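You operate a simulated robot arm through the tools that you are given. There is no shell and no other tool.

You are at the controls of a simulated two-armed robot. One attempt, no reset.

TASK
Weigh the left cake beside the scale and sort it into the Send or the Seconds tray.
Fine: the sign gives the limit. Tare with the small board on, weigh on the board; then board back on the table and tare again.

It is judged by the outcome, as a careful person would: the job done as asked, and still so three seconds after it is handed in. It fails if anything else is knocked over, pushed out of place, dropped, spilled or broken.

THE ROBOT
Two 7-joint arms with three-finger grippers on one trunk, on a base that moves. Base frame: it is fixed to the floor where the robot stands at the start and does not move with it; the origin is under the middle of the robot, x ahead of it, y to its left, z up. Units: mm, rad, N and s.
The left shoulder is at the start at [30, 124, 1008], the right one opposite. With the tool pointing down near the work surface each hand reaches from about 100 to 780 mm from the robot's upright axis, wherever it stands, measured 20 degrees to its own side. Places, roughly: board [600, -2600, 900]; inside of the seconds tray [400, -2400, 900]; inside of the send tray [400, -2600, 900]; pan of the scale [600, -2600, 900]; small board [750, -2500, 1000]; small cake [750, -2250, 1000]; top of the steel table [500, -2800, 900]. Payload 2.2 kg a hand.
The TCP of each hand is the grasp point between the finger pads, 28 mm short of the fingertips. In the tool frame z runs along the fingers and y along their closing line. The gripper opens to 102 mm; its body begins 71 mm behind the TCP.
Orientation is that of the tool frame in the base frame, as [roll, pitch, yaw] about the fixed x, y, z axes, in that order (R = Rz(yaw) Ry(pitch) Rx(roll)). With the fingers straight down and closing along the base's y, the tool's x points along the base's -x, its y along +y and its z along -z.

THE INTERFACE
- The arms move only by the tool drive_tool. It takes "left_series", "right_series" or both (then of equal length, played together; a hand with none holds still); each is a list of rows, each a list of 7 numbers: the finger opening in mm, from 0 to 102, then the shift along the base's x, y, z in units of 200 mm (1.0 is 200 mm), then the turn, a rotation vector about the base's x, y, z in units of 180 degrees (1.0 is 180 degrees). In form: [[grip, x, y, z, rx, ry, rz], ...]. A call has 1 to 20 rows; each row is the pose to reach, as a shift and turn from the pose commanded when the call began. A call with a number of a shift or a turn outside -1 to 1 is refused whole. Each row takes 0.2 s and may step no farther than 50 mm and 0.15 rad from the row before; otherwise, or with a gripper value out of range, the whole call is refused. Where a pose cannot be reached the arm comes as near as it can. A force on the tool above 40 N (or 10 N above the force at the start of the call, whichever is more), or a blocked arm, ends the call early, and 0.2 s more pass. The fingers move at their own pace (about 143.6 mm/s each) and stop on an object; they squeeze with about 38 N. The grip force told is the motor's: it shows also when the fingers shut on nothing. Time passes only in rows, and 0.2 s behind the last, so rows that repeat a pose let the fingers close. It gives the time, the measured TCP pose, the force on the tool (base axes), the opening and the grip force at its end, in the units of the frame above (readings bear some noise), with the torque about the TCP (base axes, N m) and any sound that the robot's microphone picked up.
- Cameras (640 x 400 px; columns grow to the right, rows downward): "scene" is now at [45.1, 9.8, 1744.4]; the picture's right is [0.03, -1.00, 0.00], its down [-0.70, -0.02, -0.72] and it looks along [0.72, 0.02, -0.70] (base axes); focal length 265 px, centre (320, 200). "left" rides on the left gripper at [72, 38, -86] in its tool frame; the picture's right is [-0.47, 0.89, 0.00], its down [-0.60, -0.32, -0.73] and it looks along [-0.65, -0.34, 0.68] (tool axes); focal length 256 px, centre (320, 200). "right" rides on the right gripper at [69, 44, -86] in its tool frame; the picture's right is [-0.53, 0.85, 0.00], its down [-0.58, -0.36, -0.73] and it looks along [-0.62, -0.39, 0.68] (tool axes); focal length 256 px, centre (320, 200).
- capture(camera): a new picture of that camera. It takes no simulated time.
- raise_lower(by): moves the trunk up (or, below 0, down) by that many mm; the arms and the scene camera ride with it, the base frame stays. It gives what a move gives, with no picture.
- base_move(legs): drives the robot by 1 to 6 legs, each [ahead, left, turn to the left] in mm, mm and rad, along the robot's own axes; the way and the turn of a leg run together, so that a leg with both is an arc; at most 1500 mm and 3.142 rad a leg. The arms and the cameras ride along, it lands a little off, and it stops where it bumps. It gives what a move gives.
- turn_head(pan, tilt): turns the head with the scene camera to pan (to the left, within 2.496 rad either way) and tilt (down, from -0.506 to 1.204), counted from straight ahead of the robot. It gives what a move gives.
- probe_pixels(camera, pixels): for up to 12 pixels [column, row] of the newest picture of that camera ("zoom" is the newest enlarged one), the place [x, y, z] in the base frame of the surface seen there, good to about 3 mm, but the place of the scene camera against the robot may be out by one fixed shift of up to 25 mm in any direction. It takes no simulated time.
- enlarge(camera, box): a new picture of the part [left, top, right, bottom] of that camera's present view, enlarged. It takes no simulated time.
- hand_in(): hands the job in; it is judged then, once.

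Unless the task says otherwise, let go and move clear before handing in.

The tools are called after ">>>" by a JSON object that holds its "method" and its "body". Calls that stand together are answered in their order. drive_tool: Moves the arms, as the interface text tells. Its arguments: {"type":"object","properties":{"left_series":{"type":"array"},"right_series":{"type":"array"}},"required":[]} The other tools are called the same way: raise_lower (by) moves the trunk up or down; base_move (legs) drives the base; turn_head (pan, tilt) turns the head that bears the scene camera; capture (camera) takes a picture; probe_pixels (camera, pixels) gives the place of the surface under pixels of a picture; enlarge (camera, box) takes an enlarged picture of a part of a camera's view; hand_in () hands the job in.

At the start:

```text
t: 0.0
left_ee_pos: [609.8, 206.3, 1108.5]
left_tcp_rot: [-3.141, -0.001, -3.14]
left_ft_force: [-0.3, 0.2, 0.2]
left_moment: [-0.01, 0.01, -0.02]
left_width: 101.9
left_finger_force: 0.1
right_ee_pos: [381.6, -169.4, 1146.1]
right_tcp_rot: [-3.142, 0.0, 3.141]
right_ft_force: [0.5, 0.2, 0.1]
right_moment: [-0.01, 0.01, 0.01]
right_width: 102.2
right_finger_force: 0.1
trunk travel left (down, up): [-250.0, 290.0]
robot x, y, heading: [-0.0, -0.9, -0.001]
head pan, tilt (commanded): [0.031, 0.77]
```

scene: 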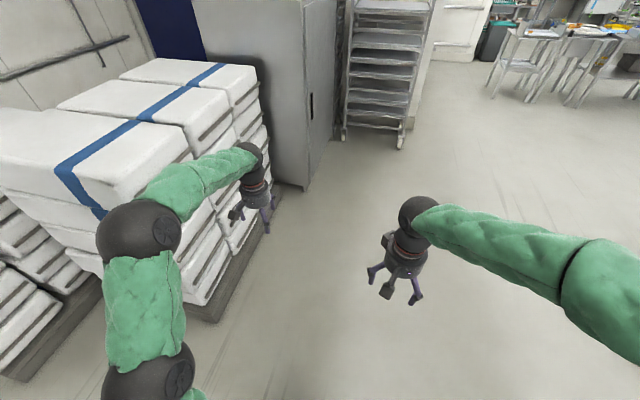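
right: 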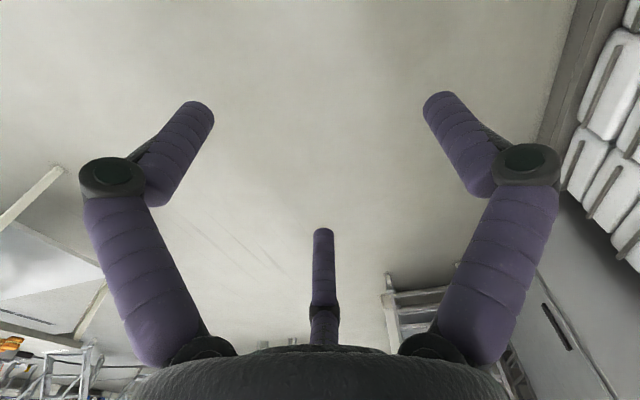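
left: 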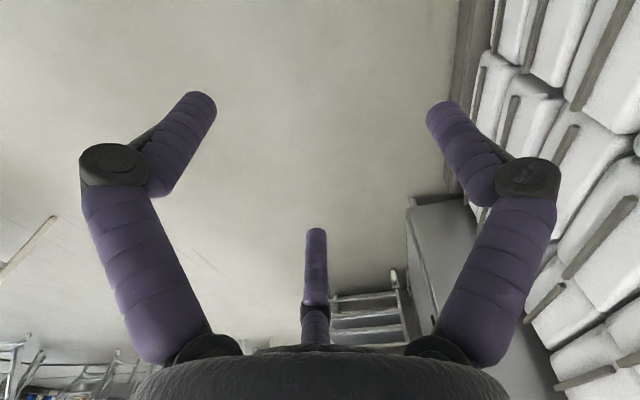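

The first pictures show sacks at left (columns 0-270) and open floor ahead; the work lies to my right near y = -2500. I turn the head right to look.

>>> {"method": "turn_head", "body": {"pan": -1.35, "tilt": 0.45}}

>>> {"method": "capture", "body": {"camera": "scene"}}

```text
t: 1.5
left_ee_pos: [608.3, 205.2, 1109.9]
left_tcp_rot: [3.141, 0.001, -3.141]
left_ft_force: [-0.5, -0.6, 0.4]
left_moment: [0.01, 0.01, 0.01]
left_width: 102.0
left_finger_force: 0.1
right_ee_pos: [382.0, -170.1, 1146.1]
right_tcp_rot: [3.141, 0.0, 3.14]
right_ft_force: [-0.1, 0.9, -0.3]
right_moment: [0.01, -0.01, 0.03]
right_width: 102.0
right_finger_force: 0.0
trunk travel left (down, up): [-250.0, 290.0]
robot x, y, heading: [-1.2, 0.1, -0.003]
head pan, tilt (commanded): [-1.349, 0.45]
```

```text
taken
```

scene: 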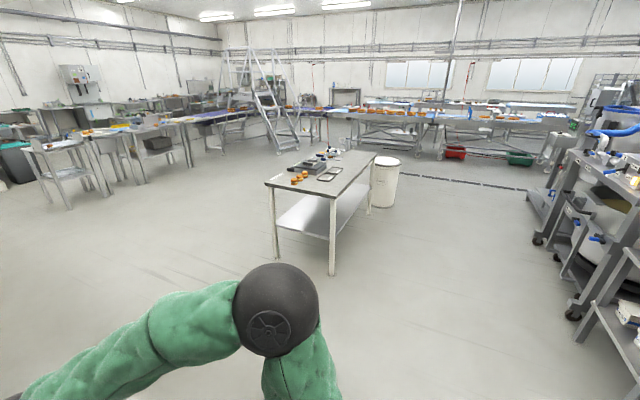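

The steel table stands alone at around pixel (330,180), with cakes at its near left corner (298,177) and trays behind. I enlarge it and probe its corners.

>>> {"method": "enlarge", "body": {"camera": "scene", "box": [250, 130, 410, 230]}}

>>> {"method": "probe_pixels", "body": {"camera": "scene", "pixels": [[268, 184], [333, 196], [372, 154], [315, 150], [298, 177], [330, 173], [332, 270], [278, 255], [387, 165]]}}

```text
4.00 times, centred on (330, 180) of scene
```

zoom: 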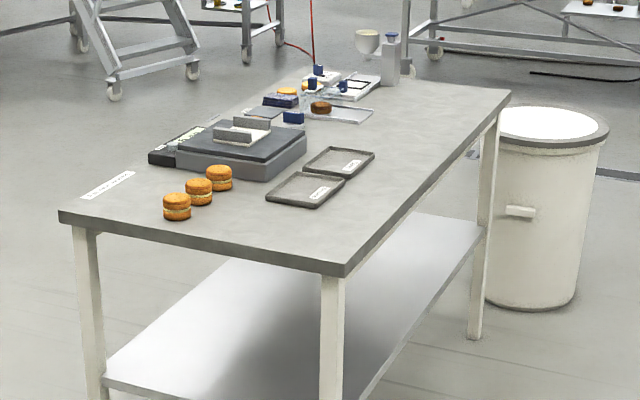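

```text
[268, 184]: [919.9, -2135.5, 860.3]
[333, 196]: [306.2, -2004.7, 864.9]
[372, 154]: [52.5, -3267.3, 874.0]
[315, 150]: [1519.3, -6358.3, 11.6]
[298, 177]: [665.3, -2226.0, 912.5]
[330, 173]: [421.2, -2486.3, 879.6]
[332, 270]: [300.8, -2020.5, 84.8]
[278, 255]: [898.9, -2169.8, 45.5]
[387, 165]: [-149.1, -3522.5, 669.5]
```

The table's near end runs from about (920,-2135) to (306,-2005) with its long side at x ≈ 306→52, top near z 865-875. Before driving I check the rack at right (pixels 530-640) for clearance.

>>> {"method": "probe_pixels", "body": {"camera": "scene", "pixels": [[538, 242], [572, 314], [585, 345], [620, 250], [400, 280], [500, 280], [600, 390], [557, 262], [280, 120], [440, 150]]}}

>>> {"method": "turn_head", "body": {"pan": -2.2, "tilt": 0.6}}

>>> {"method": "capture", "body": {"camera": "scene"}}

```text
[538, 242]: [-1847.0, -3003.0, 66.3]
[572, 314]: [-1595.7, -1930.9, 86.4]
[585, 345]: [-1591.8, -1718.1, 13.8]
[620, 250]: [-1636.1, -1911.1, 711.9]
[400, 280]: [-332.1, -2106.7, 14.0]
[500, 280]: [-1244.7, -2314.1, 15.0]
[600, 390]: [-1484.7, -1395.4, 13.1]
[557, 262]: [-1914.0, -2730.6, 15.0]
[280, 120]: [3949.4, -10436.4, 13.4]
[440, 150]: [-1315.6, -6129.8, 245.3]
```

```text
t: 2.7
left_ee_pos: [608.0, 206.3, 1108.8]
left_tcp_rot: [3.141, 0.0, 3.142]
left_ft_force: [-1.0, -0.5, 1.1]
left_moment: [0.04, 0.01, 0.0]
left_width: 101.9
left_finger_force: 0.1
right_ee_pos: [381.2, -169.2, 1146.8]
right_tcp_rot: [3.14, 0.0, 3.141]
right_ft_force: [-0.3, 0.1, 0.7]
right_moment: [0.01, 0.02, 0.0]
right_width: 101.9
right_finger_force: 0.0
trunk travel left (down, up): [-250.0, 290.0]
robot x, y, heading: [2.4, 0.7, -0.004]
head pan, tilt (commanded): [-2.201, 0.6]
```

```text
taken
```

scene: 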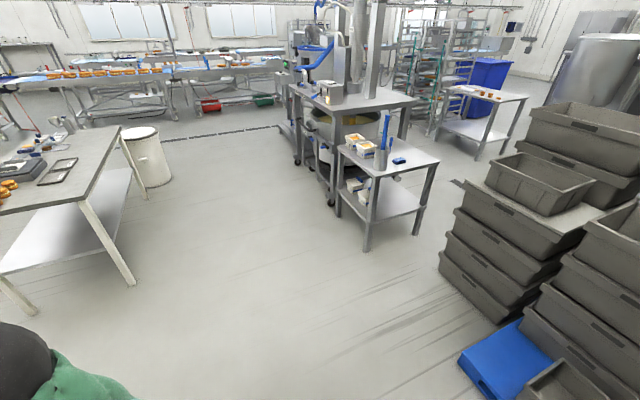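

Floor beside the table's -x side is clear (racks are beyond x = -1200). I drive toward it with the arms high and look again.

>>> {"method": "base_move", "body": {"legs": [[-350, -1300, 0]]}}

>>> {"method": "turn_head", "body": {"pan": -0.9, "tilt": 0.6}}

>>> {"method": "capture", "body": {"camera": "scene"}}

```text
t: 9.6
left_ee_pos: [264.0, -1114.5, 1109.6]
left_tcp_rot: [3.141, 0.001, -3.127]
left_ft_force: [-0.1, -0.6, -0.3]
left_moment: [0.04, 0.0, 0.03]
left_width: 102.0
left_finger_force: 0.0
right_ee_pos: [42.1, -1493.0, 1144.9]
right_tcp_rot: [3.14, -0.001, -3.125]
right_ft_force: [-0.5, -0.6, -0.4]
right_moment: [-0.01, -0.02, 0.02]
right_width: 101.9
right_finger_force: 0.1
trunk travel left (down, up): [-250.0, 290.0]
robot x, y, heading: [-345.2, -1329.1, 0.018]
head pan, tilt (commanded): [-2.201, 0.6]
```

```text
t: 11.0
left_ee_pos: [264.2, -1113.9, 1110.7]
left_tcp_rot: [-3.142, -0.001, -3.126]
left_ft_force: [1.4, -0.2, 0.1]
left_moment: [0.02, 0.0, 0.0]
left_width: 102.2
left_finger_force: 0.0
right_ee_pos: [42.5, -1492.9, 1146.7]
right_tcp_rot: [3.141, 0.0, -3.126]
right_ft_force: [-0.1, -0.2, 0.6]
right_moment: [0.01, -0.01, 0.02]
right_width: 102.0
right_finger_force: 0.0
trunk travel left (down, up): [-250.0, 290.0]
robot x, y, heading: [-340.9, -1330.8, 0.016]
head pan, tilt (commanded): [-0.901, 0.6]
```

```text
taken
```

scene: 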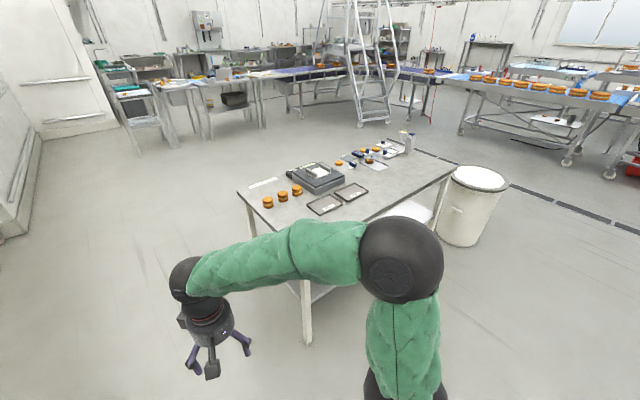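

>>> {"method": "enlarge", "body": {"camera": "scene", "box": [235, 130, 363, 210]}}

>>> {"method": "enlarge", "body": {"camera": "scene", "box": [325, 125, 421, 185]}}

```text
5.00 times, centred on (299, 170) of scene
```

zoom: 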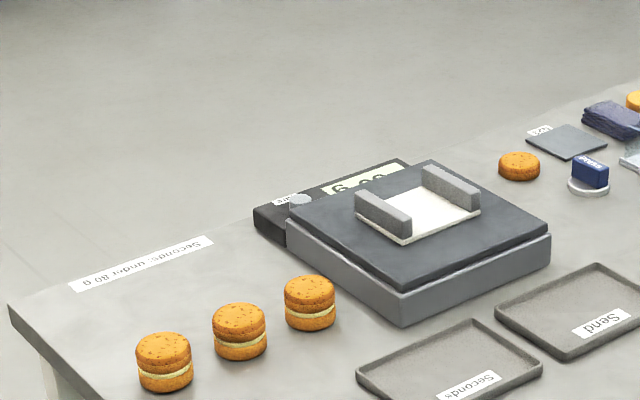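

```text
6.67 times, centred on (373, 155) of scene
```

zoom: 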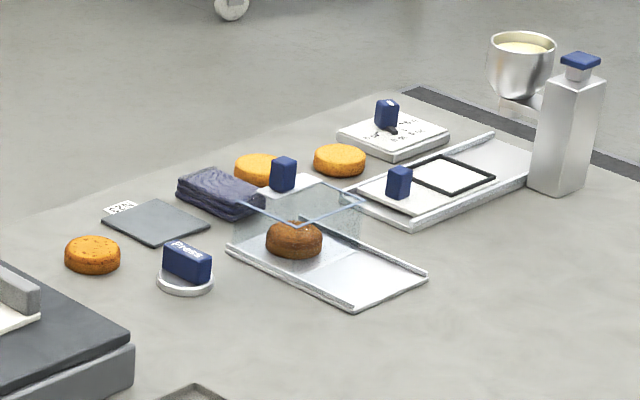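

From this side the sign reads upside down "Seconds: under 80 g" (zoom 145,263), so the labels and scale display face the table's +x side. I probe the cakes, scale, board and trays.

>>> {"method": "enlarge", "body": {"camera": "scene", "box": [235, 130, 363, 210]}}

>>> {"method": "probe_pixels", "body": {"camera": "zoom", "pixels": [[163, 345], [238, 315], [309, 287], [145, 263], [298, 200], [420, 200], [382, 210], [450, 185], [400, 322], [548, 235], [430, 162], [290, 210]]}}

>>> {"method": "probe_pixels", "body": {"camera": "zoom", "pixels": [[519, 158], [450, 365], [575, 310], [360, 375], [470, 322], [540, 365], [595, 265], [497, 310], [565, 355], [363, 183], [15, 305], [70, 395]]}}

```text
5.00 times, centred on (299, 170) of scene
```

zoom: 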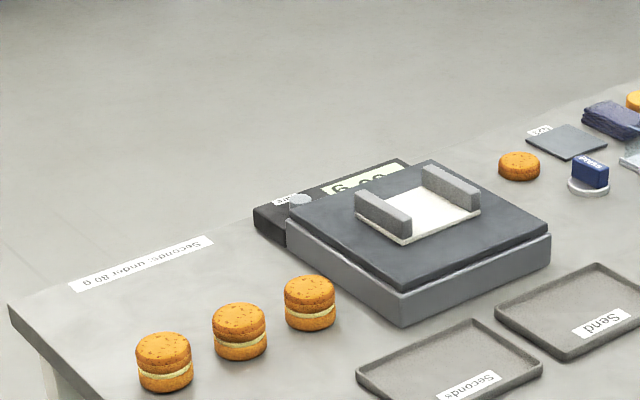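

```text
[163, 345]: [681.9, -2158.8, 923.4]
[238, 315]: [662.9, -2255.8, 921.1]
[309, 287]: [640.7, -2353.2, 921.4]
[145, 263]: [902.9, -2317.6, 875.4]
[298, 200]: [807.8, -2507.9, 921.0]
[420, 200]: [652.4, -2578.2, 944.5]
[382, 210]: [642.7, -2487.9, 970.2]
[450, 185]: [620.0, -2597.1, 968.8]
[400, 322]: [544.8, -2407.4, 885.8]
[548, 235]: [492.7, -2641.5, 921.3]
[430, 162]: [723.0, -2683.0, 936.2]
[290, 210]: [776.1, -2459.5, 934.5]
```

```text
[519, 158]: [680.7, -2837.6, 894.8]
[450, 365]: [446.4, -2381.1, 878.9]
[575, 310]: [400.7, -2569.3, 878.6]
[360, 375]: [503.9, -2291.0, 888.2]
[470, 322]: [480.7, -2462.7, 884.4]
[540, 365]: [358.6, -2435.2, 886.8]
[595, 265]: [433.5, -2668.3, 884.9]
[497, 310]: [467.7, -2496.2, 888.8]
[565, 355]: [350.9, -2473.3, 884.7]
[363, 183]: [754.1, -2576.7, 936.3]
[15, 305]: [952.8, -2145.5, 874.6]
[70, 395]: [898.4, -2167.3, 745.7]
```

The tare button (zoom 298,200) lies at about (808,-2508), only ~50 mm from the table's +x edge, and all labels face that side, so the working side is +x. I check that the floor round the table's end is free before driving there.

>>> {"method": "probe_pixels", "body": {"camera": "scene", "pixels": [[60, 250], [150, 200], [230, 160], [290, 130], [100, 350], [15, 235], [65, 205], [130, 148], [200, 143], [245, 130]]}}

>>> {"method": "turn_head", "body": {"pan": -0.2, "tilt": 0.6}}

>>> {"method": "capture", "body": {"camera": "scene"}}

```text
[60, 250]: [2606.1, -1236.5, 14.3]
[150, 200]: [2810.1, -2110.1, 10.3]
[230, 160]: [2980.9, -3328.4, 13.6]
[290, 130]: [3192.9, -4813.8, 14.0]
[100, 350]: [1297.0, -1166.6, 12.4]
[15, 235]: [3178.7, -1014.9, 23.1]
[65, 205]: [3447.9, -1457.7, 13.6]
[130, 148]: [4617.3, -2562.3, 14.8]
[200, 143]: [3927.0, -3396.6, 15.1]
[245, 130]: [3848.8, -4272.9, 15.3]
```

```text
t: 12.1
left_ee_pos: [264.3, -1113.8, 1109.2]
left_tcp_rot: [3.141, 0.001, -3.125]
left_ft_force: [0.7, -0.2, 0.0]
left_moment: [-0.03, 0.03, 0.02]
left_width: 101.9
left_finger_force: 0.0
right_ee_pos: [41.7, -1492.6, 1145.6]
right_tcp_rot: [-3.142, -0.001, -3.126]
right_ft_force: [-0.4, 0.2, 0.6]
right_moment: [0.01, 0.0, -0.02]
right_width: 101.8
right_finger_force: 0.0
trunk travel left (down, up): [-250.0, 290.0]
robot x, y, heading: [-341.2, -1328.5, 0.016]
head pan, tilt (commanded): [-0.201, 0.6]
```

```text
taken
```

scene: 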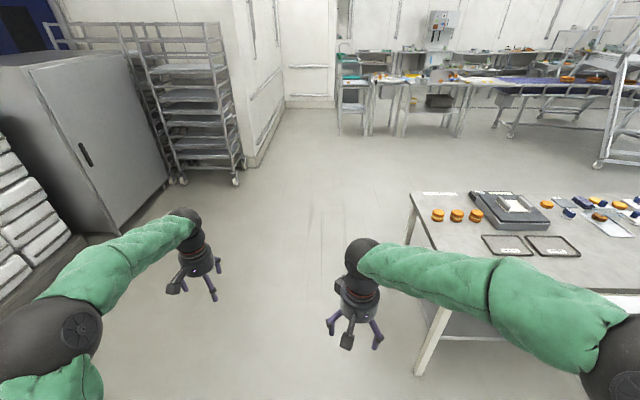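

The way along y ≈ -1300 toward +x looks open between the cabinet and rack (left, columns 60-240) and the table. I probe their feet to be sure.

>>> {"method": "probe_pixels", "body": {"camera": "scene", "pixels": [[235, 182], [182, 180], [108, 232], [40, 285], [320, 250], [340, 180], [285, 300], [250, 165], [340, 130]]}}

```text
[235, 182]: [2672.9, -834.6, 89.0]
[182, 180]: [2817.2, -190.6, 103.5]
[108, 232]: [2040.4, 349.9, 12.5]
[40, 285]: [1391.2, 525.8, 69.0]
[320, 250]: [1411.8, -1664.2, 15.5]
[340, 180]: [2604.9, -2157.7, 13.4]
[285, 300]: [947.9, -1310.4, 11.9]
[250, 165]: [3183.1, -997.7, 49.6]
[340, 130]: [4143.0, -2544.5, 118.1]
```

The corridor is clear (rack foot at x ≈ 2670, table corner at (950,-2145)). I drive ahead round the table's end and turn to face the working side.

>>> {"method": "base_move", "body": {"legs": [[1500, 0, 0], [420, -120, 0], [0, 0, 2.92]]}}

>>> {"method": "turn_head", "body": {"pan": 0.8, "tilt": 0.6}}

>>> {"method": "capture", "body": {"camera": "scene"}}

```text
t: 28.7
left_ee_pos: [969.1, -1488.7, 1109.6]
left_tcp_rot: [-3.141, 0.0, -0.232]
left_ft_force: [0.5, 0.0, 0.2]
left_moment: [0.01, 0.03, -0.01]
left_width: 101.8
left_finger_force: 0.0
right_ee_pos: [1276.0, -1173.7, 1145.7]
right_tcp_rot: [3.141, 0.001, -0.232]
right_ft_force: [0.1, -0.3, -0.2]
right_moment: [0.02, -0.02, 0.0]
right_width: 101.9
right_finger_force: 0.0
trunk travel left (down, up): [-250.0, 290.0]
robot x, y, heading: [1611.2, -1427.0, 2.91]
head pan, tilt (commanded): [-0.201, 0.6]
```

```text
t: 30.0
left_ee_pos: [969.3, -1488.0, 1111.1]
left_tcp_rot: [3.14, 0.0, -0.231]
left_ft_force: [-0.5, 0.7, 0.5]
left_moment: [0.0, -0.03, 0.01]
left_width: 102.0
left_finger_force: 0.0
right_ee_pos: [1276.7, -1174.5, 1145.5]
right_tcp_rot: [3.141, -0.001, -0.232]
right_ft_force: [0.6, -0.2, -0.5]
right_moment: [0.01, 0.0, 0.01]
right_width: 102.4
right_finger_force: 0.1
trunk travel left (down, up): [-250.0, 290.0]
robot x, y, heading: [1607.8, -1426.9, 2.912]
head pan, tilt (commanded): [0.799, 0.6]
```

```text
taken
```

scene: 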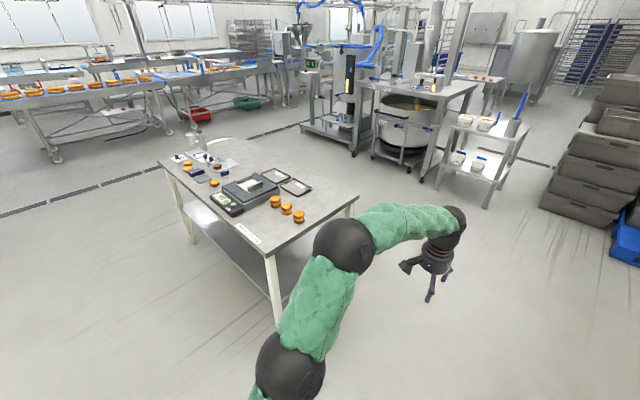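

From here I see the working side with the sign and scale display. I drive sideways to stand in front of the scale, at a distance first.

>>> {"method": "base_move", "body": {"legs": [[-218, 0, 0], [0, 1228, 0.03]]}}

>>> {"method": "turn_head", "body": {"pan": 0.0, "tilt": 0.7}}

>>> {"method": "capture", "body": {"camera": "scene"}}

```text
t: 37.4
left_ee_pos: [934.1, -2760.4, 1110.4]
left_tcp_rot: [-3.141, 0.001, -0.186]
left_ft_force: [-0.5, 0.1, -0.3]
left_moment: [0.02, 0.01, -0.01]
left_width: 102.2
left_finger_force: 0.0
right_ee_pos: [1225.7, -2432.3, 1146.5]
right_tcp_rot: [3.142, 0.0, -0.186]
right_ft_force: [0.2, 0.5, 0.3]
right_moment: [0.01, -0.01, 0.0]
right_width: 101.9
right_finger_force: 0.1
trunk travel left (down, up): [-250.0, 290.0]
robot x, y, heading: [1572.2, -2668.9, 2.96]
head pan, tilt (commanded): [0.799, 0.6]
```

```text
t: 38.6
left_ee_pos: [933.7, -2759.1, 1108.3]
left_tcp_rot: [3.14, 0.0, -0.187]
left_ft_force: [-0.1, 0.8, 0.9]
left_moment: [0.02, 0.0, -0.01]
left_width: 101.9
left_finger_force: 0.0
right_ee_pos: [1227.1, -2432.9, 1145.2]
right_tcp_rot: [-3.141, 0.0, -0.187]
right_ft_force: [0.0, 1.1, -0.3]
right_moment: [0.03, 0.02, -0.01]
right_width: 101.9
right_finger_force: 0.0
trunk travel left (down, up): [-250.0, 290.0]
robot x, y, heading: [1571.1, -2672.5, 2.958]
head pan, tilt (commanded): [0.0, 0.7]
```

```text
taken
```

scene: 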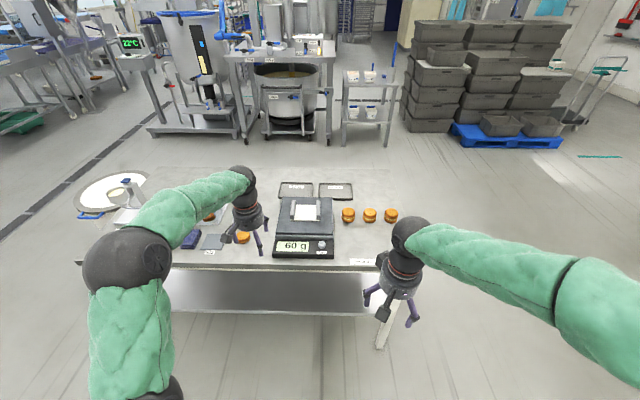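

Facing the table from its working side the scale reads about "60 g" at (292,245), with three cakes at (348,215), (370,215), (391,215); the left one is next to the scale. I enlarge for detail.

>>> {"method": "enlarge", "body": {"camera": "scene", "box": [260, 175, 420, 275]}}

>>> {"method": "probe_pixels", "body": {"camera": "zoom", "pixels": [[350, 150], [441, 150], [523, 150], [242, 275], [125, 282], [180, 150], [130, 145], [232, 145], [182, 115], [140, 50], [300, 62], [405, 348]]}}

>>> {"method": "enlarge", "body": {"camera": "scene", "box": [120, 160, 280, 260]}}

```text
4.00 times, centred on (340, 225) of scene
```

zoom: 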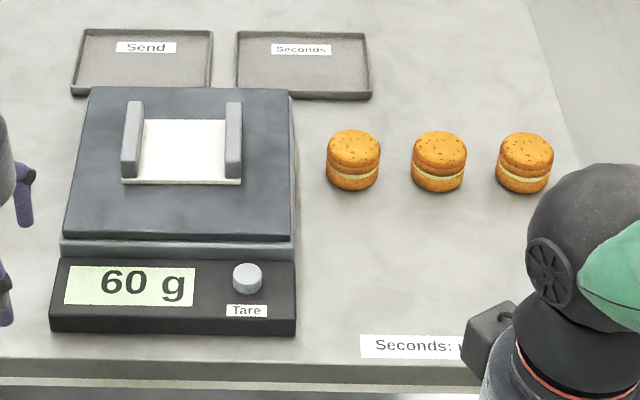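

```text
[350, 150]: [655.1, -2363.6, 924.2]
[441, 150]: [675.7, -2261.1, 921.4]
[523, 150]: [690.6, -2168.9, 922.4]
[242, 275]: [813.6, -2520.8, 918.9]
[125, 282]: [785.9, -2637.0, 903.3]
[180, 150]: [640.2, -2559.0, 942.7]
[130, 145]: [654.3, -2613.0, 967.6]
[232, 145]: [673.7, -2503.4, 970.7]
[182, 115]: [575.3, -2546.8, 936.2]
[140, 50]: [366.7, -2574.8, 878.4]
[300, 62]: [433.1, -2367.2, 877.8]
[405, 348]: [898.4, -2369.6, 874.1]
```

```text
4.00 times, centred on (200, 210) of scene
```

zoom: 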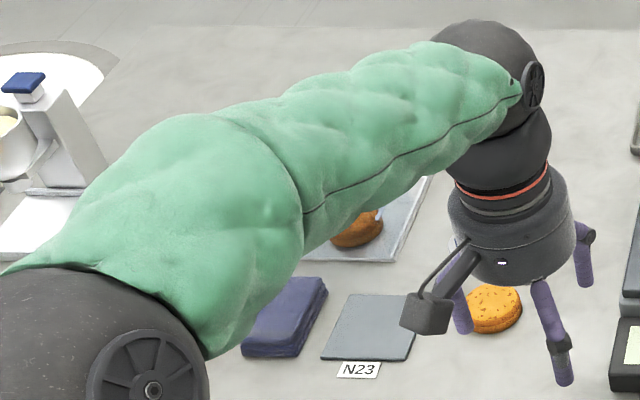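

The scale shows 60 g with the small board on, and the sign reads "Seconds: under…" (80 g seen earlier). I retract the left hand before moving in, so nothing is swept over the table.

>>> {"method": "drive_tool", "body": {"left_series": [[102, 0.196, -0.036, 0.05, 0, 0, 0], [102, 0.392, -0.072, 0.1, 0, 0, 0], [102, 0.588, -0.108, 0.15, 0, 0, 0], [102, 0.784, -0.144, 0.2, 0, 0, 0], [102, 0.98, -0.18, 0.25, 0, 0, 0]]}}

>>> {"method": "turn_head", "body": {"pan": 0.0, "tilt": 1.1}}

>>> {"method": "capture", "body": {"camera": "scene"}}

```text
t: 39.8
left_ee_pos: [1132.7, -2795.0, 1160.1]
left_tcp_rot: [-3.141, 0.001, -0.186]
left_ft_force: [-1.2, 0.3, -0.1]
left_moment: [0.02, -0.02, 0.01]
left_width: 101.9
left_finger_force: 0.1
right_ee_pos: [1229.7, -2432.2, 1146.3]
right_tcp_rot: [3.141, 0.0, -0.187]
right_ft_force: [0.5, -0.7, 0.6]
right_moment: [0.0, 0.04, -0.01]
right_width: 101.8
right_finger_force: 0.0
trunk travel left (down, up): [-250.0, 290.0]
robot x, y, heading: [1571.8, -2669.4, 2.956]
head pan, tilt (commanded): [0.0, 0.7]
```

```text
t: 40.6
left_ee_pos: [1129.8, -2795.9, 1158.7]
left_tcp_rot: [-3.141, -0.002, -0.186]
left_ft_force: [-0.8, 0.2, -0.1]
left_moment: [0.02, -0.01, 0.02]
left_width: 102.0
left_finger_force: 0.0
right_ee_pos: [1228.8, -2431.6, 1146.3]
right_tcp_rot: [3.141, -0.002, -0.187]
right_ft_force: [0.0, -0.4, -0.1]
right_moment: [0.0, -0.02, -0.02]
right_width: 102.0
right_finger_force: 0.1
trunk travel left (down, up): [-250.0, 290.0]
robot x, y, heading: [1571.2, -2670.6, 2.959]
head pan, tilt (commanded): [0.0, 1.1]
```

```text
taken
```

scene: 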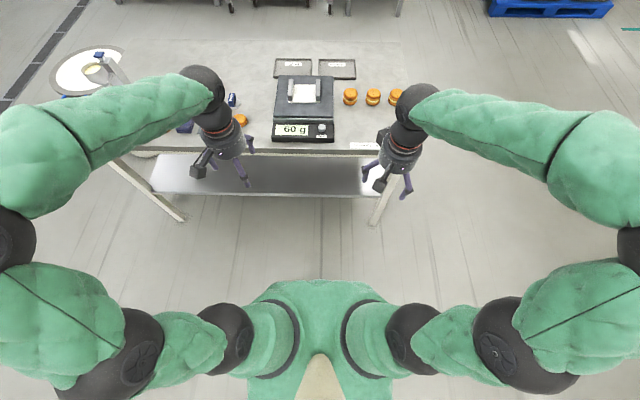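

The base itself is hidden under the torso at (320,320). I look down sideways to learn how far the base sticks out before driving up to the table.

>>> {"method": "turn_head", "body": {"pan": 2.49, "tilt": 1.2}}

>>> {"method": "capture", "body": {"camera": "scene"}}

>>> {"method": "capture", "body": {"camera": "left"}}

>>> {"method": "capture", "body": {"camera": "right"}}

```text
t: 42.9
left_ee_pos: [1131.6, -2796.1, 1158.8]
left_tcp_rot: [-3.141, 0.0, -0.187]
left_ft_force: [0.6, -0.8, 0.1]
left_moment: [0.0, 0.03, 0.05]
left_width: 102.1
left_finger_force: 0.1
right_ee_pos: [1227.7, -2432.6, 1145.5]
right_tcp_rot: [3.141, 0.001, -0.187]
right_ft_force: [0.0, -0.5, 0.0]
right_moment: [-0.01, -0.01, 0.0]
right_width: 102.3
right_finger_force: 0.1
trunk travel left (down, up): [-250.0, 290.0]
robot x, y, heading: [1570.3, -2670.0, 2.954]
head pan, tilt (commanded): [2.491, 1.201]
```

```text
taken
```

scene: 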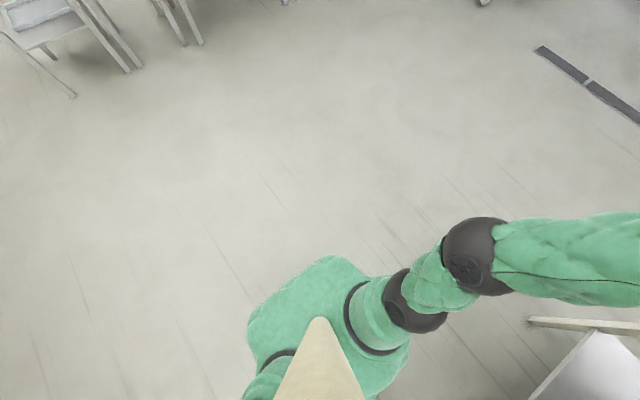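

```text
taken
```

left: 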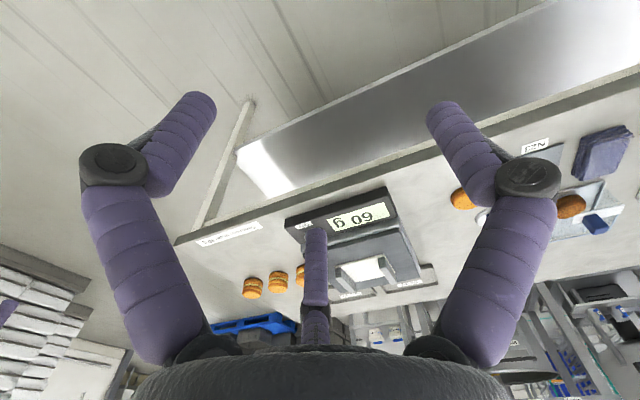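

```text
taken
```

right: 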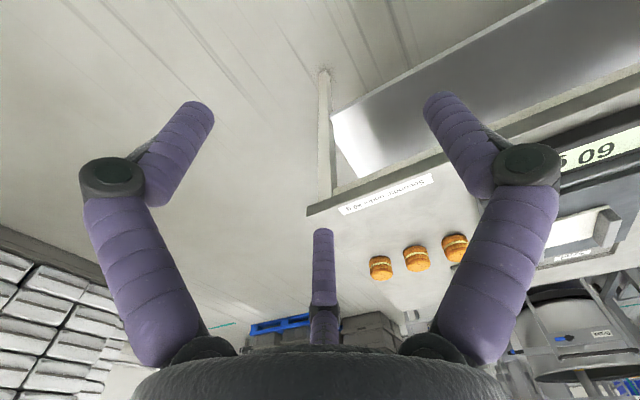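

The base does not show beyond the torso, so it is under about 290 mm in radius. I drive ahead 365 mm, leaving roughly 360 mm between my axis and the table edge, then look at the workspace.

>>> {"method": "base_move", "body": {"legs": [[365, 0, 0]]}}

>>> {"method": "turn_head", "body": {"pan": 0.0, "tilt": 0.95}}

>>> {"method": "capture", "body": {"camera": "scene"}}

>>> {"method": "capture", "body": {"camera": "right"}}

>>> {"method": "capture", "body": {"camera": "left"}}

```text
t: 45.2
left_ee_pos: [770.0, -2729.5, 1159.1]
left_tcp_rot: [-3.141, 0.0, -0.183]
left_ft_force: [-0.5, -0.1, -0.2]
left_moment: [0.0, -0.01, 0.01]
left_width: 102.0
left_finger_force: 0.1
right_ee_pos: [866.6, -2365.0, 1145.9]
right_tcp_rot: [3.141, -0.002, -0.183]
right_ft_force: [-0.7, 0.5, -1.4]
right_moment: [0.02, -0.01, -0.03]
right_width: 102.2
right_finger_force: 0.1
trunk travel left (down, up): [-250.0, 290.0]
robot x, y, heading: [1213.0, -2605.2, 2.956]
head pan, tilt (commanded): [2.491, 1.201]
```

```text
t: 47.5
left_ee_pos: [772.3, -2729.7, 1159.2]
left_tcp_rot: [-3.141, -0.001, -0.184]
left_ft_force: [0.6, 0.6, 0.5]
left_moment: [0.02, 0.0, -0.02]
left_width: 102.0
left_finger_force: 0.0
right_ee_pos: [867.0, -2365.9, 1145.8]
right_tcp_rot: [-3.14, 0.001, -0.182]
right_ft_force: [-0.2, 0.5, 0.5]
right_moment: [0.03, 0.0, -0.01]
right_width: 102.3
right_finger_force: 0.0
trunk travel left (down, up): [-250.0, 290.0]
robot x, y, heading: [1208.1, -2606.5, 2.958]
head pan, tilt (commanded): [0.0, 0.949]
```

```text
taken
```

scene: 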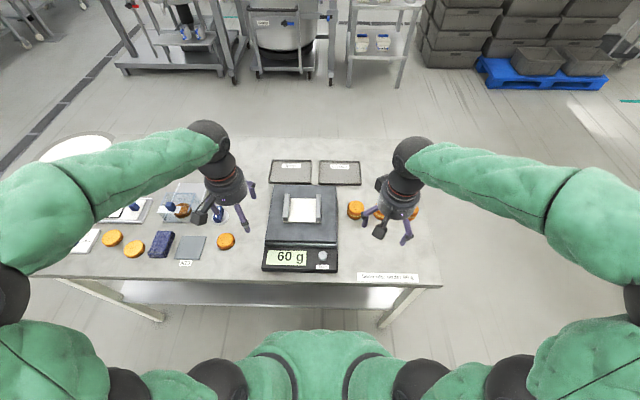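

```text
taken
```

right: 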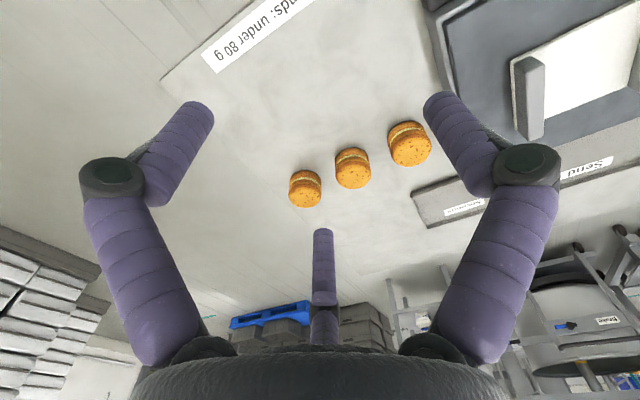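

```text
taken
```

left: 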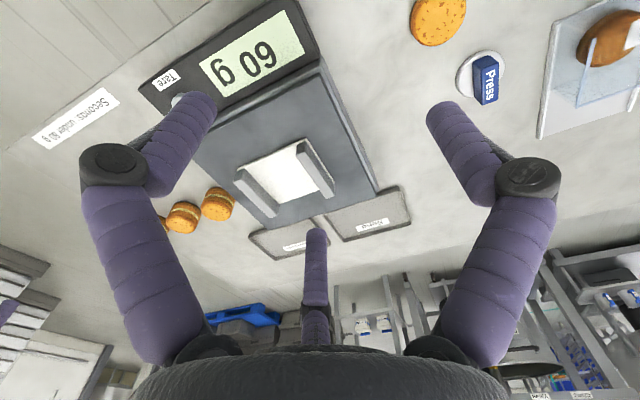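

The sign at (260,30) in the right view clearly reads "Seconds: under 80 g", and the left (nearest-to-scale) cake is at (409,142) there. I probe precise places with the wrist cameras.

>>> {"method": "probe_pixels", "body": {"camera": "right", "pixels": [[410, 152], [392, 148], [430, 148], [410, 163], [408, 138], [352, 175], [305, 195], [527, 100], [560, 80], [420, 200], [460, 210], [580, 170]]}}

>>> {"method": "probe_pixels", "body": {"camera": "left", "pixels": [[177, 99], [250, 60], [258, 195], [240, 173], [275, 213], [315, 168], [300, 147], [330, 190], [285, 180], [368, 225], [290, 245], [205, 150]]}}

>>> {"method": "enlarge", "body": {"camera": "left", "box": [140, 50, 420, 265]}}

```text
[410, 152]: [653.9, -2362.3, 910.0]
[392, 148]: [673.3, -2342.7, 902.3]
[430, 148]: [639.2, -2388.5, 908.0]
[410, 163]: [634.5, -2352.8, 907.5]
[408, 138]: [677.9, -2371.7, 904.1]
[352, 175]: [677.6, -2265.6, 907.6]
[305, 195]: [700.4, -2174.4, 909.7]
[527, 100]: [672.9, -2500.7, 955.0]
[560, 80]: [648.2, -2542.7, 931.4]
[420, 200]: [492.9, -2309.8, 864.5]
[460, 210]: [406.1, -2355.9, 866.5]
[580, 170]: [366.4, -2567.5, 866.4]
```

```text
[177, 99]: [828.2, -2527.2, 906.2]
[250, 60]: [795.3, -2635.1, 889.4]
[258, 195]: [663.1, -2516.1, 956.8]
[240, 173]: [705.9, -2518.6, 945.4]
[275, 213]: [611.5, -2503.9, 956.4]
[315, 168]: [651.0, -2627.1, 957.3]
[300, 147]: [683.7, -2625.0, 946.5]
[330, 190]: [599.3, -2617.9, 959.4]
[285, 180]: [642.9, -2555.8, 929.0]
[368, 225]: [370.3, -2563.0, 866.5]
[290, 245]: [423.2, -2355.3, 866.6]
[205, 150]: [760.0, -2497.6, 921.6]
```

```text
1.86 times, centred on (280, 158) of left
```

zoom: 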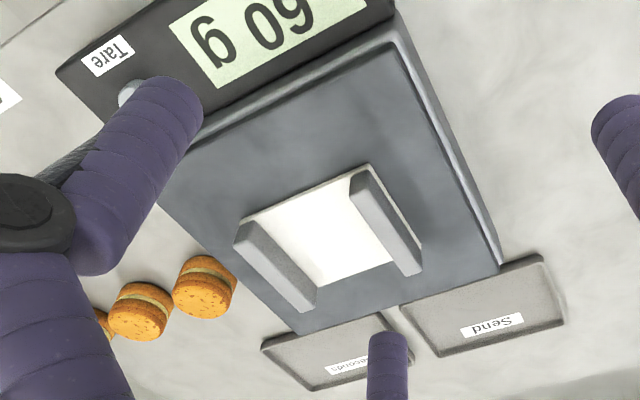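

Places are now good: left cake centre ≈ (654,-2365), top z ≈ 910; table z ≈ 862; tare button ≈ (828,-2527,906); trays are ~800 mm from my axis, just out of reach. I creep forward a little.

>>> {"method": "base_move", "body": {"legs": [[35, 0, 0]]}}

>>> {"method": "capture", "body": {"camera": "scene"}}

```text
t: 48.4
left_ee_pos: [736.5, -2722.1, 1158.6]
left_tcp_rot: [3.141, -0.001, -0.185]
left_ft_force: [-0.9, 1.1, -0.3]
left_moment: [0.0, -0.03, 0.0]
left_width: 101.7
left_finger_force: 0.1
right_ee_pos: [830.8, -2358.5, 1145.6]
right_tcp_rot: [-3.141, -0.002, -0.183]
right_ft_force: [-0.1, -0.6, -0.6]
right_moment: [0.01, -0.07, -0.01]
right_width: 101.8
right_finger_force: 0.1
trunk travel left (down, up): [-250.0, 290.0]
robot x, y, heading: [1177.4, -2599.0, 2.959]
head pan, tilt (commanded): [0.0, 0.949]
```

```text
taken
```

scene: 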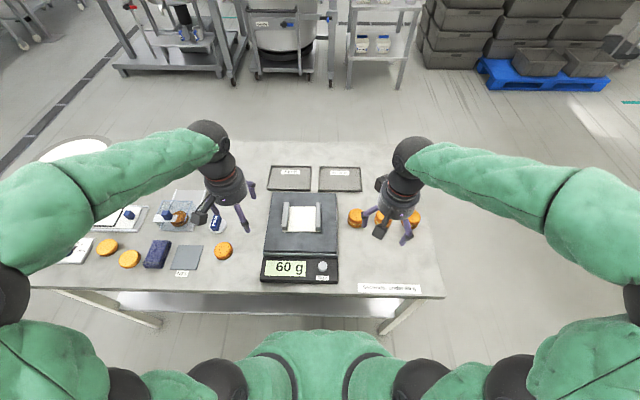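

No bump; the table edge (row 295) is still clear of the torso (row 330). One more small step ahead.

>>> {"method": "base_move", "body": {"legs": [[30, 0, 0]]}}

>>> {"method": "capture", "body": {"camera": "scene"}}

>>> {"method": "capture", "body": {"camera": "left"}}

>>> {"method": "capture", "body": {"camera": "right"}}

```text
t: 49.2
left_ee_pos: [706.7, -2717.0, 1158.6]
left_tcp_rot: [-3.141, -0.002, -0.185]
left_ft_force: [-0.4, 0.1, -1.1]
left_moment: [-0.01, -0.03, 0.02]
left_width: 101.9
left_finger_force: 0.1
right_ee_pos: [802.8, -2352.6, 1144.5]
right_tcp_rot: [3.141, -0.002, -0.184]
right_ft_force: [0.3, 0.7, -0.2]
right_moment: [0.01, -0.02, 0.02]
right_width: 102.2
right_finger_force: 0.0
trunk travel left (down, up): [-250.0, 290.0]
robot x, y, heading: [1151.6, -2589.1, 2.952]
head pan, tilt (commanded): [0.0, 0.949]
```

```text
taken
```

scene: 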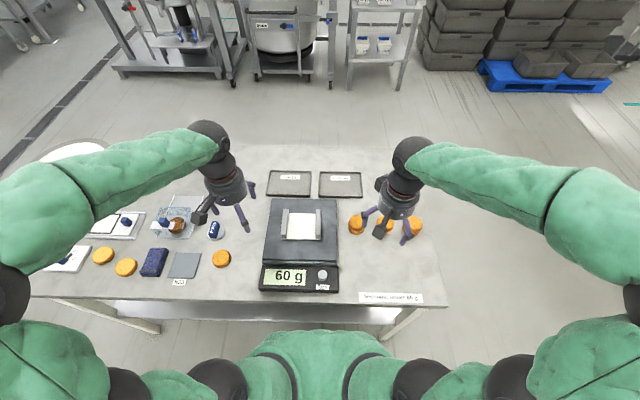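

```text
taken
```

left: 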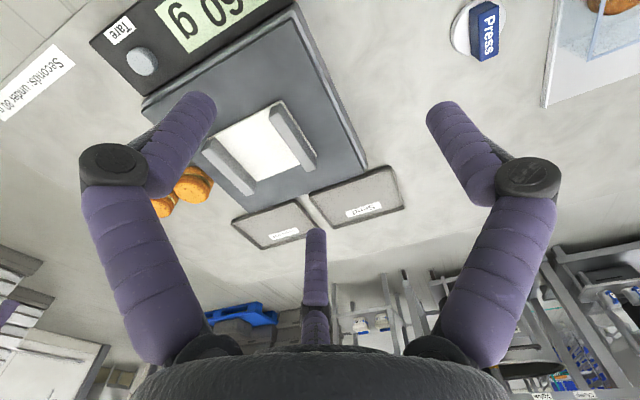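

```text
taken
```

right: 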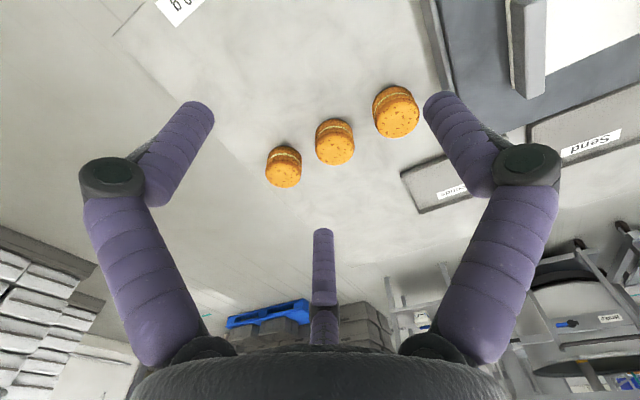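

The robot now stands about 295 mm from the table edge. The tare button shows at (142,60) in the left view; I probe the button, board rails and pan precisely.

>>> {"method": "enlarge", "body": {"camera": "left", "box": [90, 0, 410, 200]}}

>>> {"method": "probe_pixels", "body": {"camera": "zoom", "pixels": [[104, 124], [88, 122], [120, 128], [104, 110], [104, 140], [340, 300], [285, 330], [390, 260], [370, 210], [440, 325], [410, 265], [240, 290]]}}

>>> {"method": "probe_pixels", "body": {"camera": "left", "pixels": [[142, 62], [210, 157], [246, 192], [238, 185], [275, 110], [308, 165], [292, 140], [225, 165], [262, 145], [232, 134], [330, 140], [275, 180]]}}

```text
2.00 times, centred on (250, 100) of left
```

zoom: 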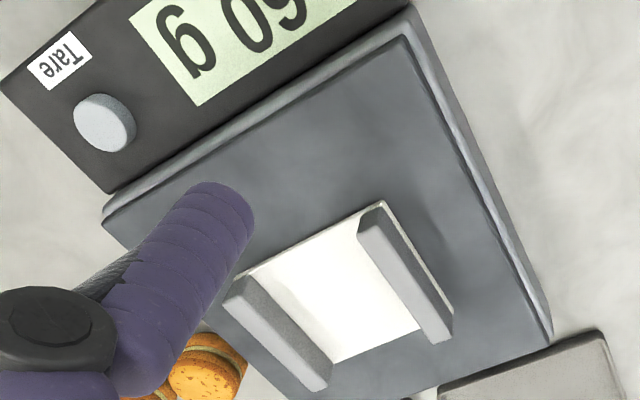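

```text
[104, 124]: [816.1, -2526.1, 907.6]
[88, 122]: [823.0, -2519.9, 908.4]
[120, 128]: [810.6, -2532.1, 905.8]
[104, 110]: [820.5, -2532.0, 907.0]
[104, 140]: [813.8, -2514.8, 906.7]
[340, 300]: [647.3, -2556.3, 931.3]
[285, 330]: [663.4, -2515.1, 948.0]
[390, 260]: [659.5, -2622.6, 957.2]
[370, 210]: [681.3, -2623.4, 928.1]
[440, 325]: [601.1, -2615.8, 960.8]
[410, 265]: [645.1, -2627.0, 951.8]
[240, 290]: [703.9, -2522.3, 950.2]
```

```text
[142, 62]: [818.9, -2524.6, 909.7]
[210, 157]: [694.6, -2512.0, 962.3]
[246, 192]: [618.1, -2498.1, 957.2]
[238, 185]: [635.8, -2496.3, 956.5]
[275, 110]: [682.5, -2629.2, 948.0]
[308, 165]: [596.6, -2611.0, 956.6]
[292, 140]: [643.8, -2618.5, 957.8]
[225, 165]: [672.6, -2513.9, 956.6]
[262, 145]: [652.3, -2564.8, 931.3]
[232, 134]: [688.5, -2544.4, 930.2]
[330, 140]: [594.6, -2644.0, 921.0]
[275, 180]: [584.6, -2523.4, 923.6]
```

Readings agree: button top centre ≈ (817,-2525,908), board floor z ≈ 931 between rails whose tops are at z ≈ 957. I bring the closed left hand above the tare button while the right hand moves aside and turns 30° (for finger clearance between the rails later).

>>> {"method": "drive_tool", "body": {"left_series": [[0, 0.1103, 0.1915, 0, 0, 0, 0], [0, 0.2206, 0.383, 0, 0, 0, 0], [0, 0.3309, 0.5745, 0, 0, 0, 0], [0, 0.4412, 0.766, 0, 0, 0, 0], [0, 0.5515, 0.9575, 0, 0, 0, 0], [0, 0.5515, 0.9575, -0.24, 0, 0, 0], [0, 0.5515, 0.9575, -0.48, 0, 0, 0], [0, 0.5515, 0.9575, -0.72, 0, 0, 0], [0, 0.5515, 0.9575, -0.96, 0, 0, 0]], "right_series": [[102, 0.022, 0.125, 0, 0, 0, 0.0417], [102, 0.045, 0.25, 0, 0, 0, 0.0833], [102, 0.067, 0.375, 0, 0, 0, 0.125], [102, 0.09, 0.5, 0, 0, 0, 0.1667], [102, 0.09, 0.5, 0, 0, 0, 0.1667], [102, 0.09, 0.5, 0, 0, 0, 0.1667], [102, 0.09, 0.5, 0, 0, 0, 0.1667], [102, 0.09, 0.5, 0, 0, 0, 0.1667], [102, 0.09, 0.5, 0, 0, 0, 0.1667]]}}

>>> {"method": "capture", "body": {"camera": "left"}}

>>> {"method": "capture", "body": {"camera": "right"}}

>>> {"method": "capture", "body": {"camera": "scene"}}

```text
t: 51.2
left_ee_pos: [817.2, -2522.8, 965.9]
left_tcp_rot: [-3.139, 0.0, -0.186]
left_ft_force: [0.3, 0.3, 0.1]
left_moment: [-0.01, 0.01, 0.01]
left_width: 2.1
left_finger_force: 31.6
right_ee_pos: [822.2, -2253.0, 1143.6]
right_tcp_rot: [3.14, -0.002, 0.341]
right_ft_force: [0.0, 0.6, 0.1]
right_moment: [0.01, 0.01, 0.01]
right_width: 101.9
right_finger_force: 0.1
trunk travel left (down, up): [-250.0, 290.0]
robot x, y, heading: [1148.6, -2593.0, 2.963]
head pan, tilt (commanded): [0.0, 0.949]
```

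```text
taken
```

left: 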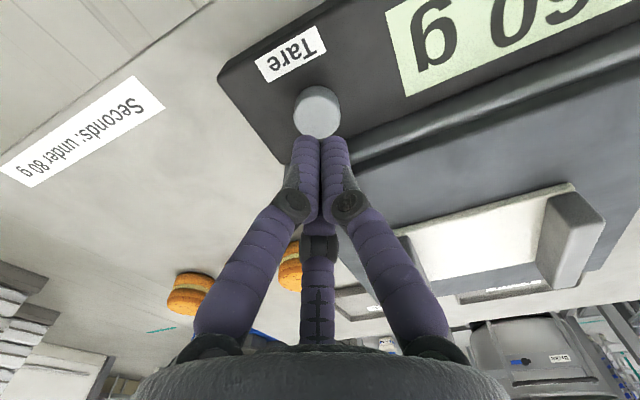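

```text
taken
```

right: 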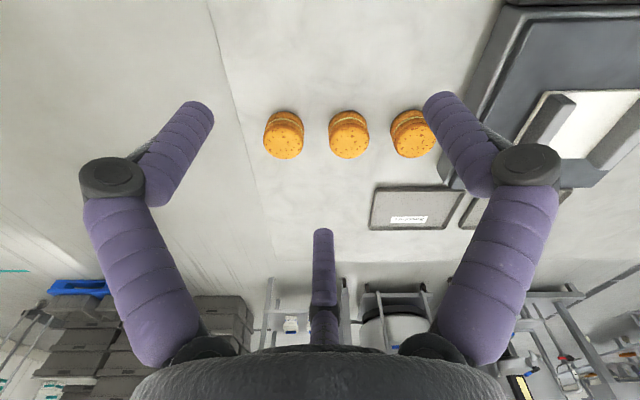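

```text
taken
```

scene: 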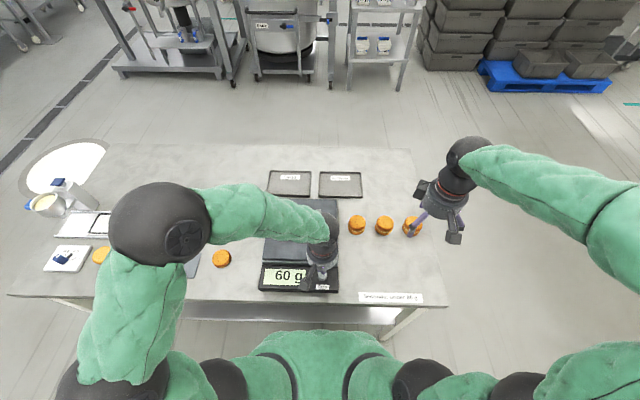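

The left fingertips hover over the tare button at (317,110), roughly on it. I probe the button once more from this close view to centre the press.

>>> {"method": "probe_pixels", "body": {"camera": "left", "pixels": [[316, 110], [296, 108], [338, 108], [316, 90], [316, 128], [350, 150], [300, 60]]}}

>>> {"method": "probe_pixels", "body": {"camera": "right", "pixels": [[411, 138], [393, 138], [349, 138], [283, 138], [411, 152], [340, 200], [420, 205], [330, 60], [550, 110], [610, 140], [470, 215]]}}

```text
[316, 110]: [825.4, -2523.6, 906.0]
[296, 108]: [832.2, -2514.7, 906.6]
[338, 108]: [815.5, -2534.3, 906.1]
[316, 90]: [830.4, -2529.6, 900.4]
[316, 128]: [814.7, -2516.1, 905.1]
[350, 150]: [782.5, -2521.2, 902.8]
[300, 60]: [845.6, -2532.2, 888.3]
```

```text
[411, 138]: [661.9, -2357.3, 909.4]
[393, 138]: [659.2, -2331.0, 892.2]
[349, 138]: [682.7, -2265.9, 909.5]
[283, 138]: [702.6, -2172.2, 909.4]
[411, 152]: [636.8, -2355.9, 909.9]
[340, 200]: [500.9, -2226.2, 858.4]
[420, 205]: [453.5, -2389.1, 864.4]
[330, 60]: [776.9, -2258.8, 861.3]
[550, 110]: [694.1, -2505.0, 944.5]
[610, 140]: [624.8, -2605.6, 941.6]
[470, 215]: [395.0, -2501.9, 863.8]
```

Button centre measured again: (823,-2524,906). I shift 6 mm and press down about 5 mm, hold briefly and come back up.

>>> {"method": "drive_tool", "body": {"left_series": [[0, 0.03, -0.006, 0, 0, 0, 0], [0, 0.03, -0.006, -0.1, 0, 0, 0], [0, 0.03, -0.006, -0.14, 0, 0, 0], [0, 0.03, -0.006, -0.16, 0, 0, 0], [0, 0.03, -0.006, -0.175, 0, 0, 0], [0, 0.03, -0.006, -0.185, 0, 0, 0], [0, 0.03, -0.006, -0.185, 0, 0, 0]]}}

>>> {"method": "capture", "body": {"camera": "left"}}

```text
t: 52.8
left_ee_pos: [824.7, -2526.5, 930.5]
left_tcp_rot: [3.142, 0.001, -0.185]
left_ft_force: [-0.5, 0.9, 1.3]
left_moment: [0.01, -0.02, 0.0]
left_width: 2.2
left_finger_force: 31.7
right_ee_pos: [822.3, -2252.8, 1144.3]
right_tcp_rot: [3.141, -0.001, 0.342]
right_ft_force: [0.2, -0.3, -0.7]
right_moment: [-0.02, -0.03, 0.0]
right_width: 101.7
right_finger_force: 0.0
trunk travel left (down, up): [-250.0, 290.0]
robot x, y, heading: [1150.1, -2590.4, 2.957]
head pan, tilt (commanded): [0.0, 0.949]
```

```text
taken
```

left: 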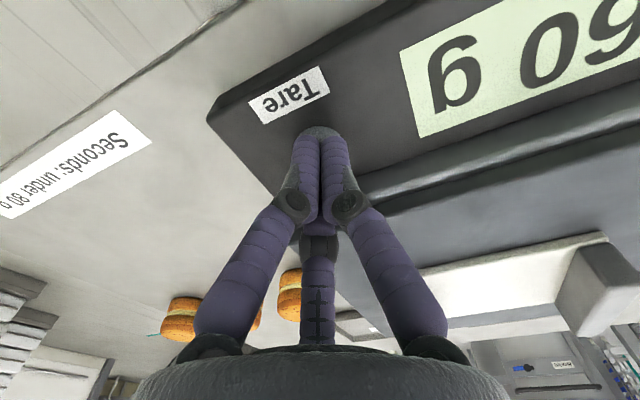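

Fingertips just touch the button (force ~1 N) and the display still shows 60. I press a bit deeper in small steps.

>>> {"method": "drive_tool", "body": {"left_series": [[0, 0, 0, -0.01, 0, 0, 0], [0, 0, 0, -0.02, 0, 0, 0], [0, 0, 0, -0.03, 0, 0, 0], [0, 0, 0, -0.03, 0, 0, 0]]}}

>>> {"method": "capture", "body": {"camera": "left"}}

```text
t: 53.8
left_ee_pos: [824.8, -2525.9, 924.3]
left_tcp_rot: [3.141, 0.0, -0.184]
left_ft_force: [0.1, 1.8, 8.2]
left_moment: [0.1, 0.1, -0.08]
left_width: 2.2
left_finger_force: 31.7
right_ee_pos: [822.0, -2253.2, 1145.3]
right_tcp_rot: [3.14, 0.0, 0.34]
right_ft_force: [-0.6, 0.5, -0.1]
right_moment: [-0.01, -0.02, 0.02]
right_width: 102.0
right_finger_force: 0.0
trunk travel left (down, up): [-250.0, 290.0]
robot x, y, heading: [1148.5, -2591.0, 2.959]
head pan, tilt (commanded): [0.0, 0.949]
heard: click
```

```text
taken
```

left: 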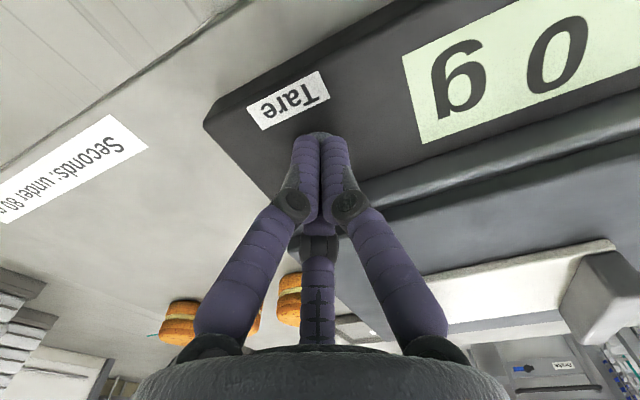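

A click was heard and the display shows 0 g: the scale is tared with the board on. I lift the left hand away and then bring the right hand above the left cake.

>>> {"method": "drive_tool", "body": {"left_series": [[0, 0, 0, 0.2, 0, 0, 0], [0, 0, 0, 0.44, 0, 0, 0], [0, 0, 0, 0.68, 0, 0, 0], [0, 0, 0, 0.92, 0, 0, 0], [0, -0.05, -0.2, 1.0, 0, 0, 0], [0, -0.05, -0.42, 1.0, 0, 0, 0], [0, -0.05, -0.65, 1.0, 0, 0, 0], [0, 0.0, -0.85, 1.0, 0, 0, 0], [0, 0.05, -1.0, 1.0, 0, 0, 0], [0, 0.05, -1.0, 1.0, 0, 0, 0], [0, 0.05, -1.0, 1.0, 0, 0, 0], [0, 0.05, -1.0, 1.0, 0, 0, 0], [0, 0.05, -1.0, 1.0, 0, 0, 0]], "right_series": [[102, 0, 0, 0, 0, 0, 0], [102, 0, 0, 0, 0, 0, 0], [102, 0, 0, 0, 0, 0, 0], [102, 0, 0, 0, 0, 0, 0], [102, 0, 0, 0, 0, 0, 0], [80, -0.166, -0.108, 0, 0, 0, 0], [80, -0.332, -0.216, 0, 0, 0, 0], [80, -0.498, -0.324, 0, 0, 0, 0], [80, -0.664, -0.432, 0, 0, 0, 0], [80, -0.83, -0.54, 0, 0, 0, 0], [80, -0.83, -0.54, -0.22, 0, 0, 0], [80, -0.83, -0.54, -0.44, 0, 0, 0], [80, -0.83, -0.54, -0.65, 0, 0, 0]]}}

>>> {"method": "capture", "body": {"camera": "right"}}

>>> {"method": "capture", "body": {"camera": "scene"}}

```text
t: 56.6
left_ee_pos: [835.4, -2724.1, 1122.5]
left_tcp_rot: [-3.141, -0.002, -0.184]
left_ft_force: [-0.5, 0.0, 0.2]
left_moment: [0.03, -0.01, 0.0]
left_width: 2.1
left_finger_force: 31.3
right_ee_pos: [656.7, -2361.3, 1015.2]
right_tcp_rot: [3.14, 0.0, 0.34]
right_ft_force: [-0.2, -0.2, 0.4]
right_moment: [-0.05, -0.01, 0.01]
right_width: 79.8
right_finger_force: 0.1
trunk travel left (down, up): [-250.0, 290.0]
robot x, y, heading: [1150.7, -2588.0, 2.96]
head pan, tilt (commanded): [0.0, 0.949]
```

```text
taken
```

right: 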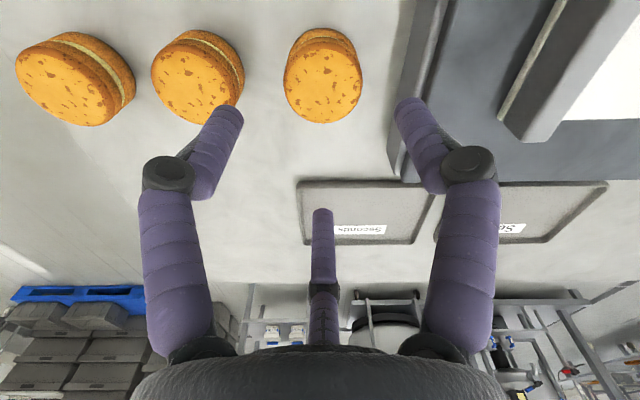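

```text
taken
```

scene: 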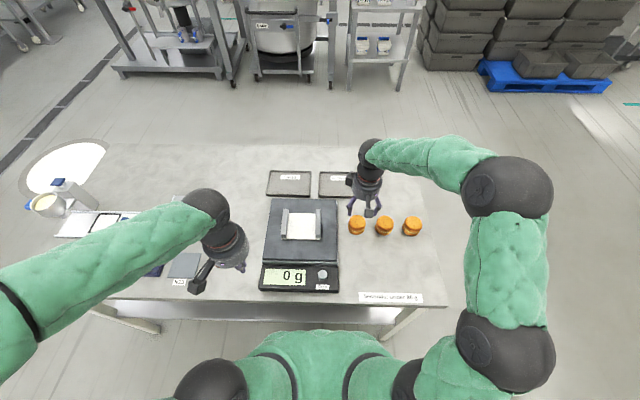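

The scale reads 0 g in the scene view (290,277). The left cake's top face is centred near (323,81) in the right view; I probe it to centre the grasp.

>>> {"method": "probe_pixels", "body": {"camera": "right", "pixels": [[323, 81], [288, 81], [358, 81], [323, 46], [323, 118], [300, 55], [346, 108], [420, 60], [403, 130], [240, 60]]}}

```text
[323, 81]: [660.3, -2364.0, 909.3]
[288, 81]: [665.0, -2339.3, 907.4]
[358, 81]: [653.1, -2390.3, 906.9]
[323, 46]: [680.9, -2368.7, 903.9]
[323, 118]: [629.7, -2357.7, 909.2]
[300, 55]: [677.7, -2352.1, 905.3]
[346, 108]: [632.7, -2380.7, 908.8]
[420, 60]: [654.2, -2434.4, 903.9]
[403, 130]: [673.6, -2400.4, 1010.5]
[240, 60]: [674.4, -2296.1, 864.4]
```

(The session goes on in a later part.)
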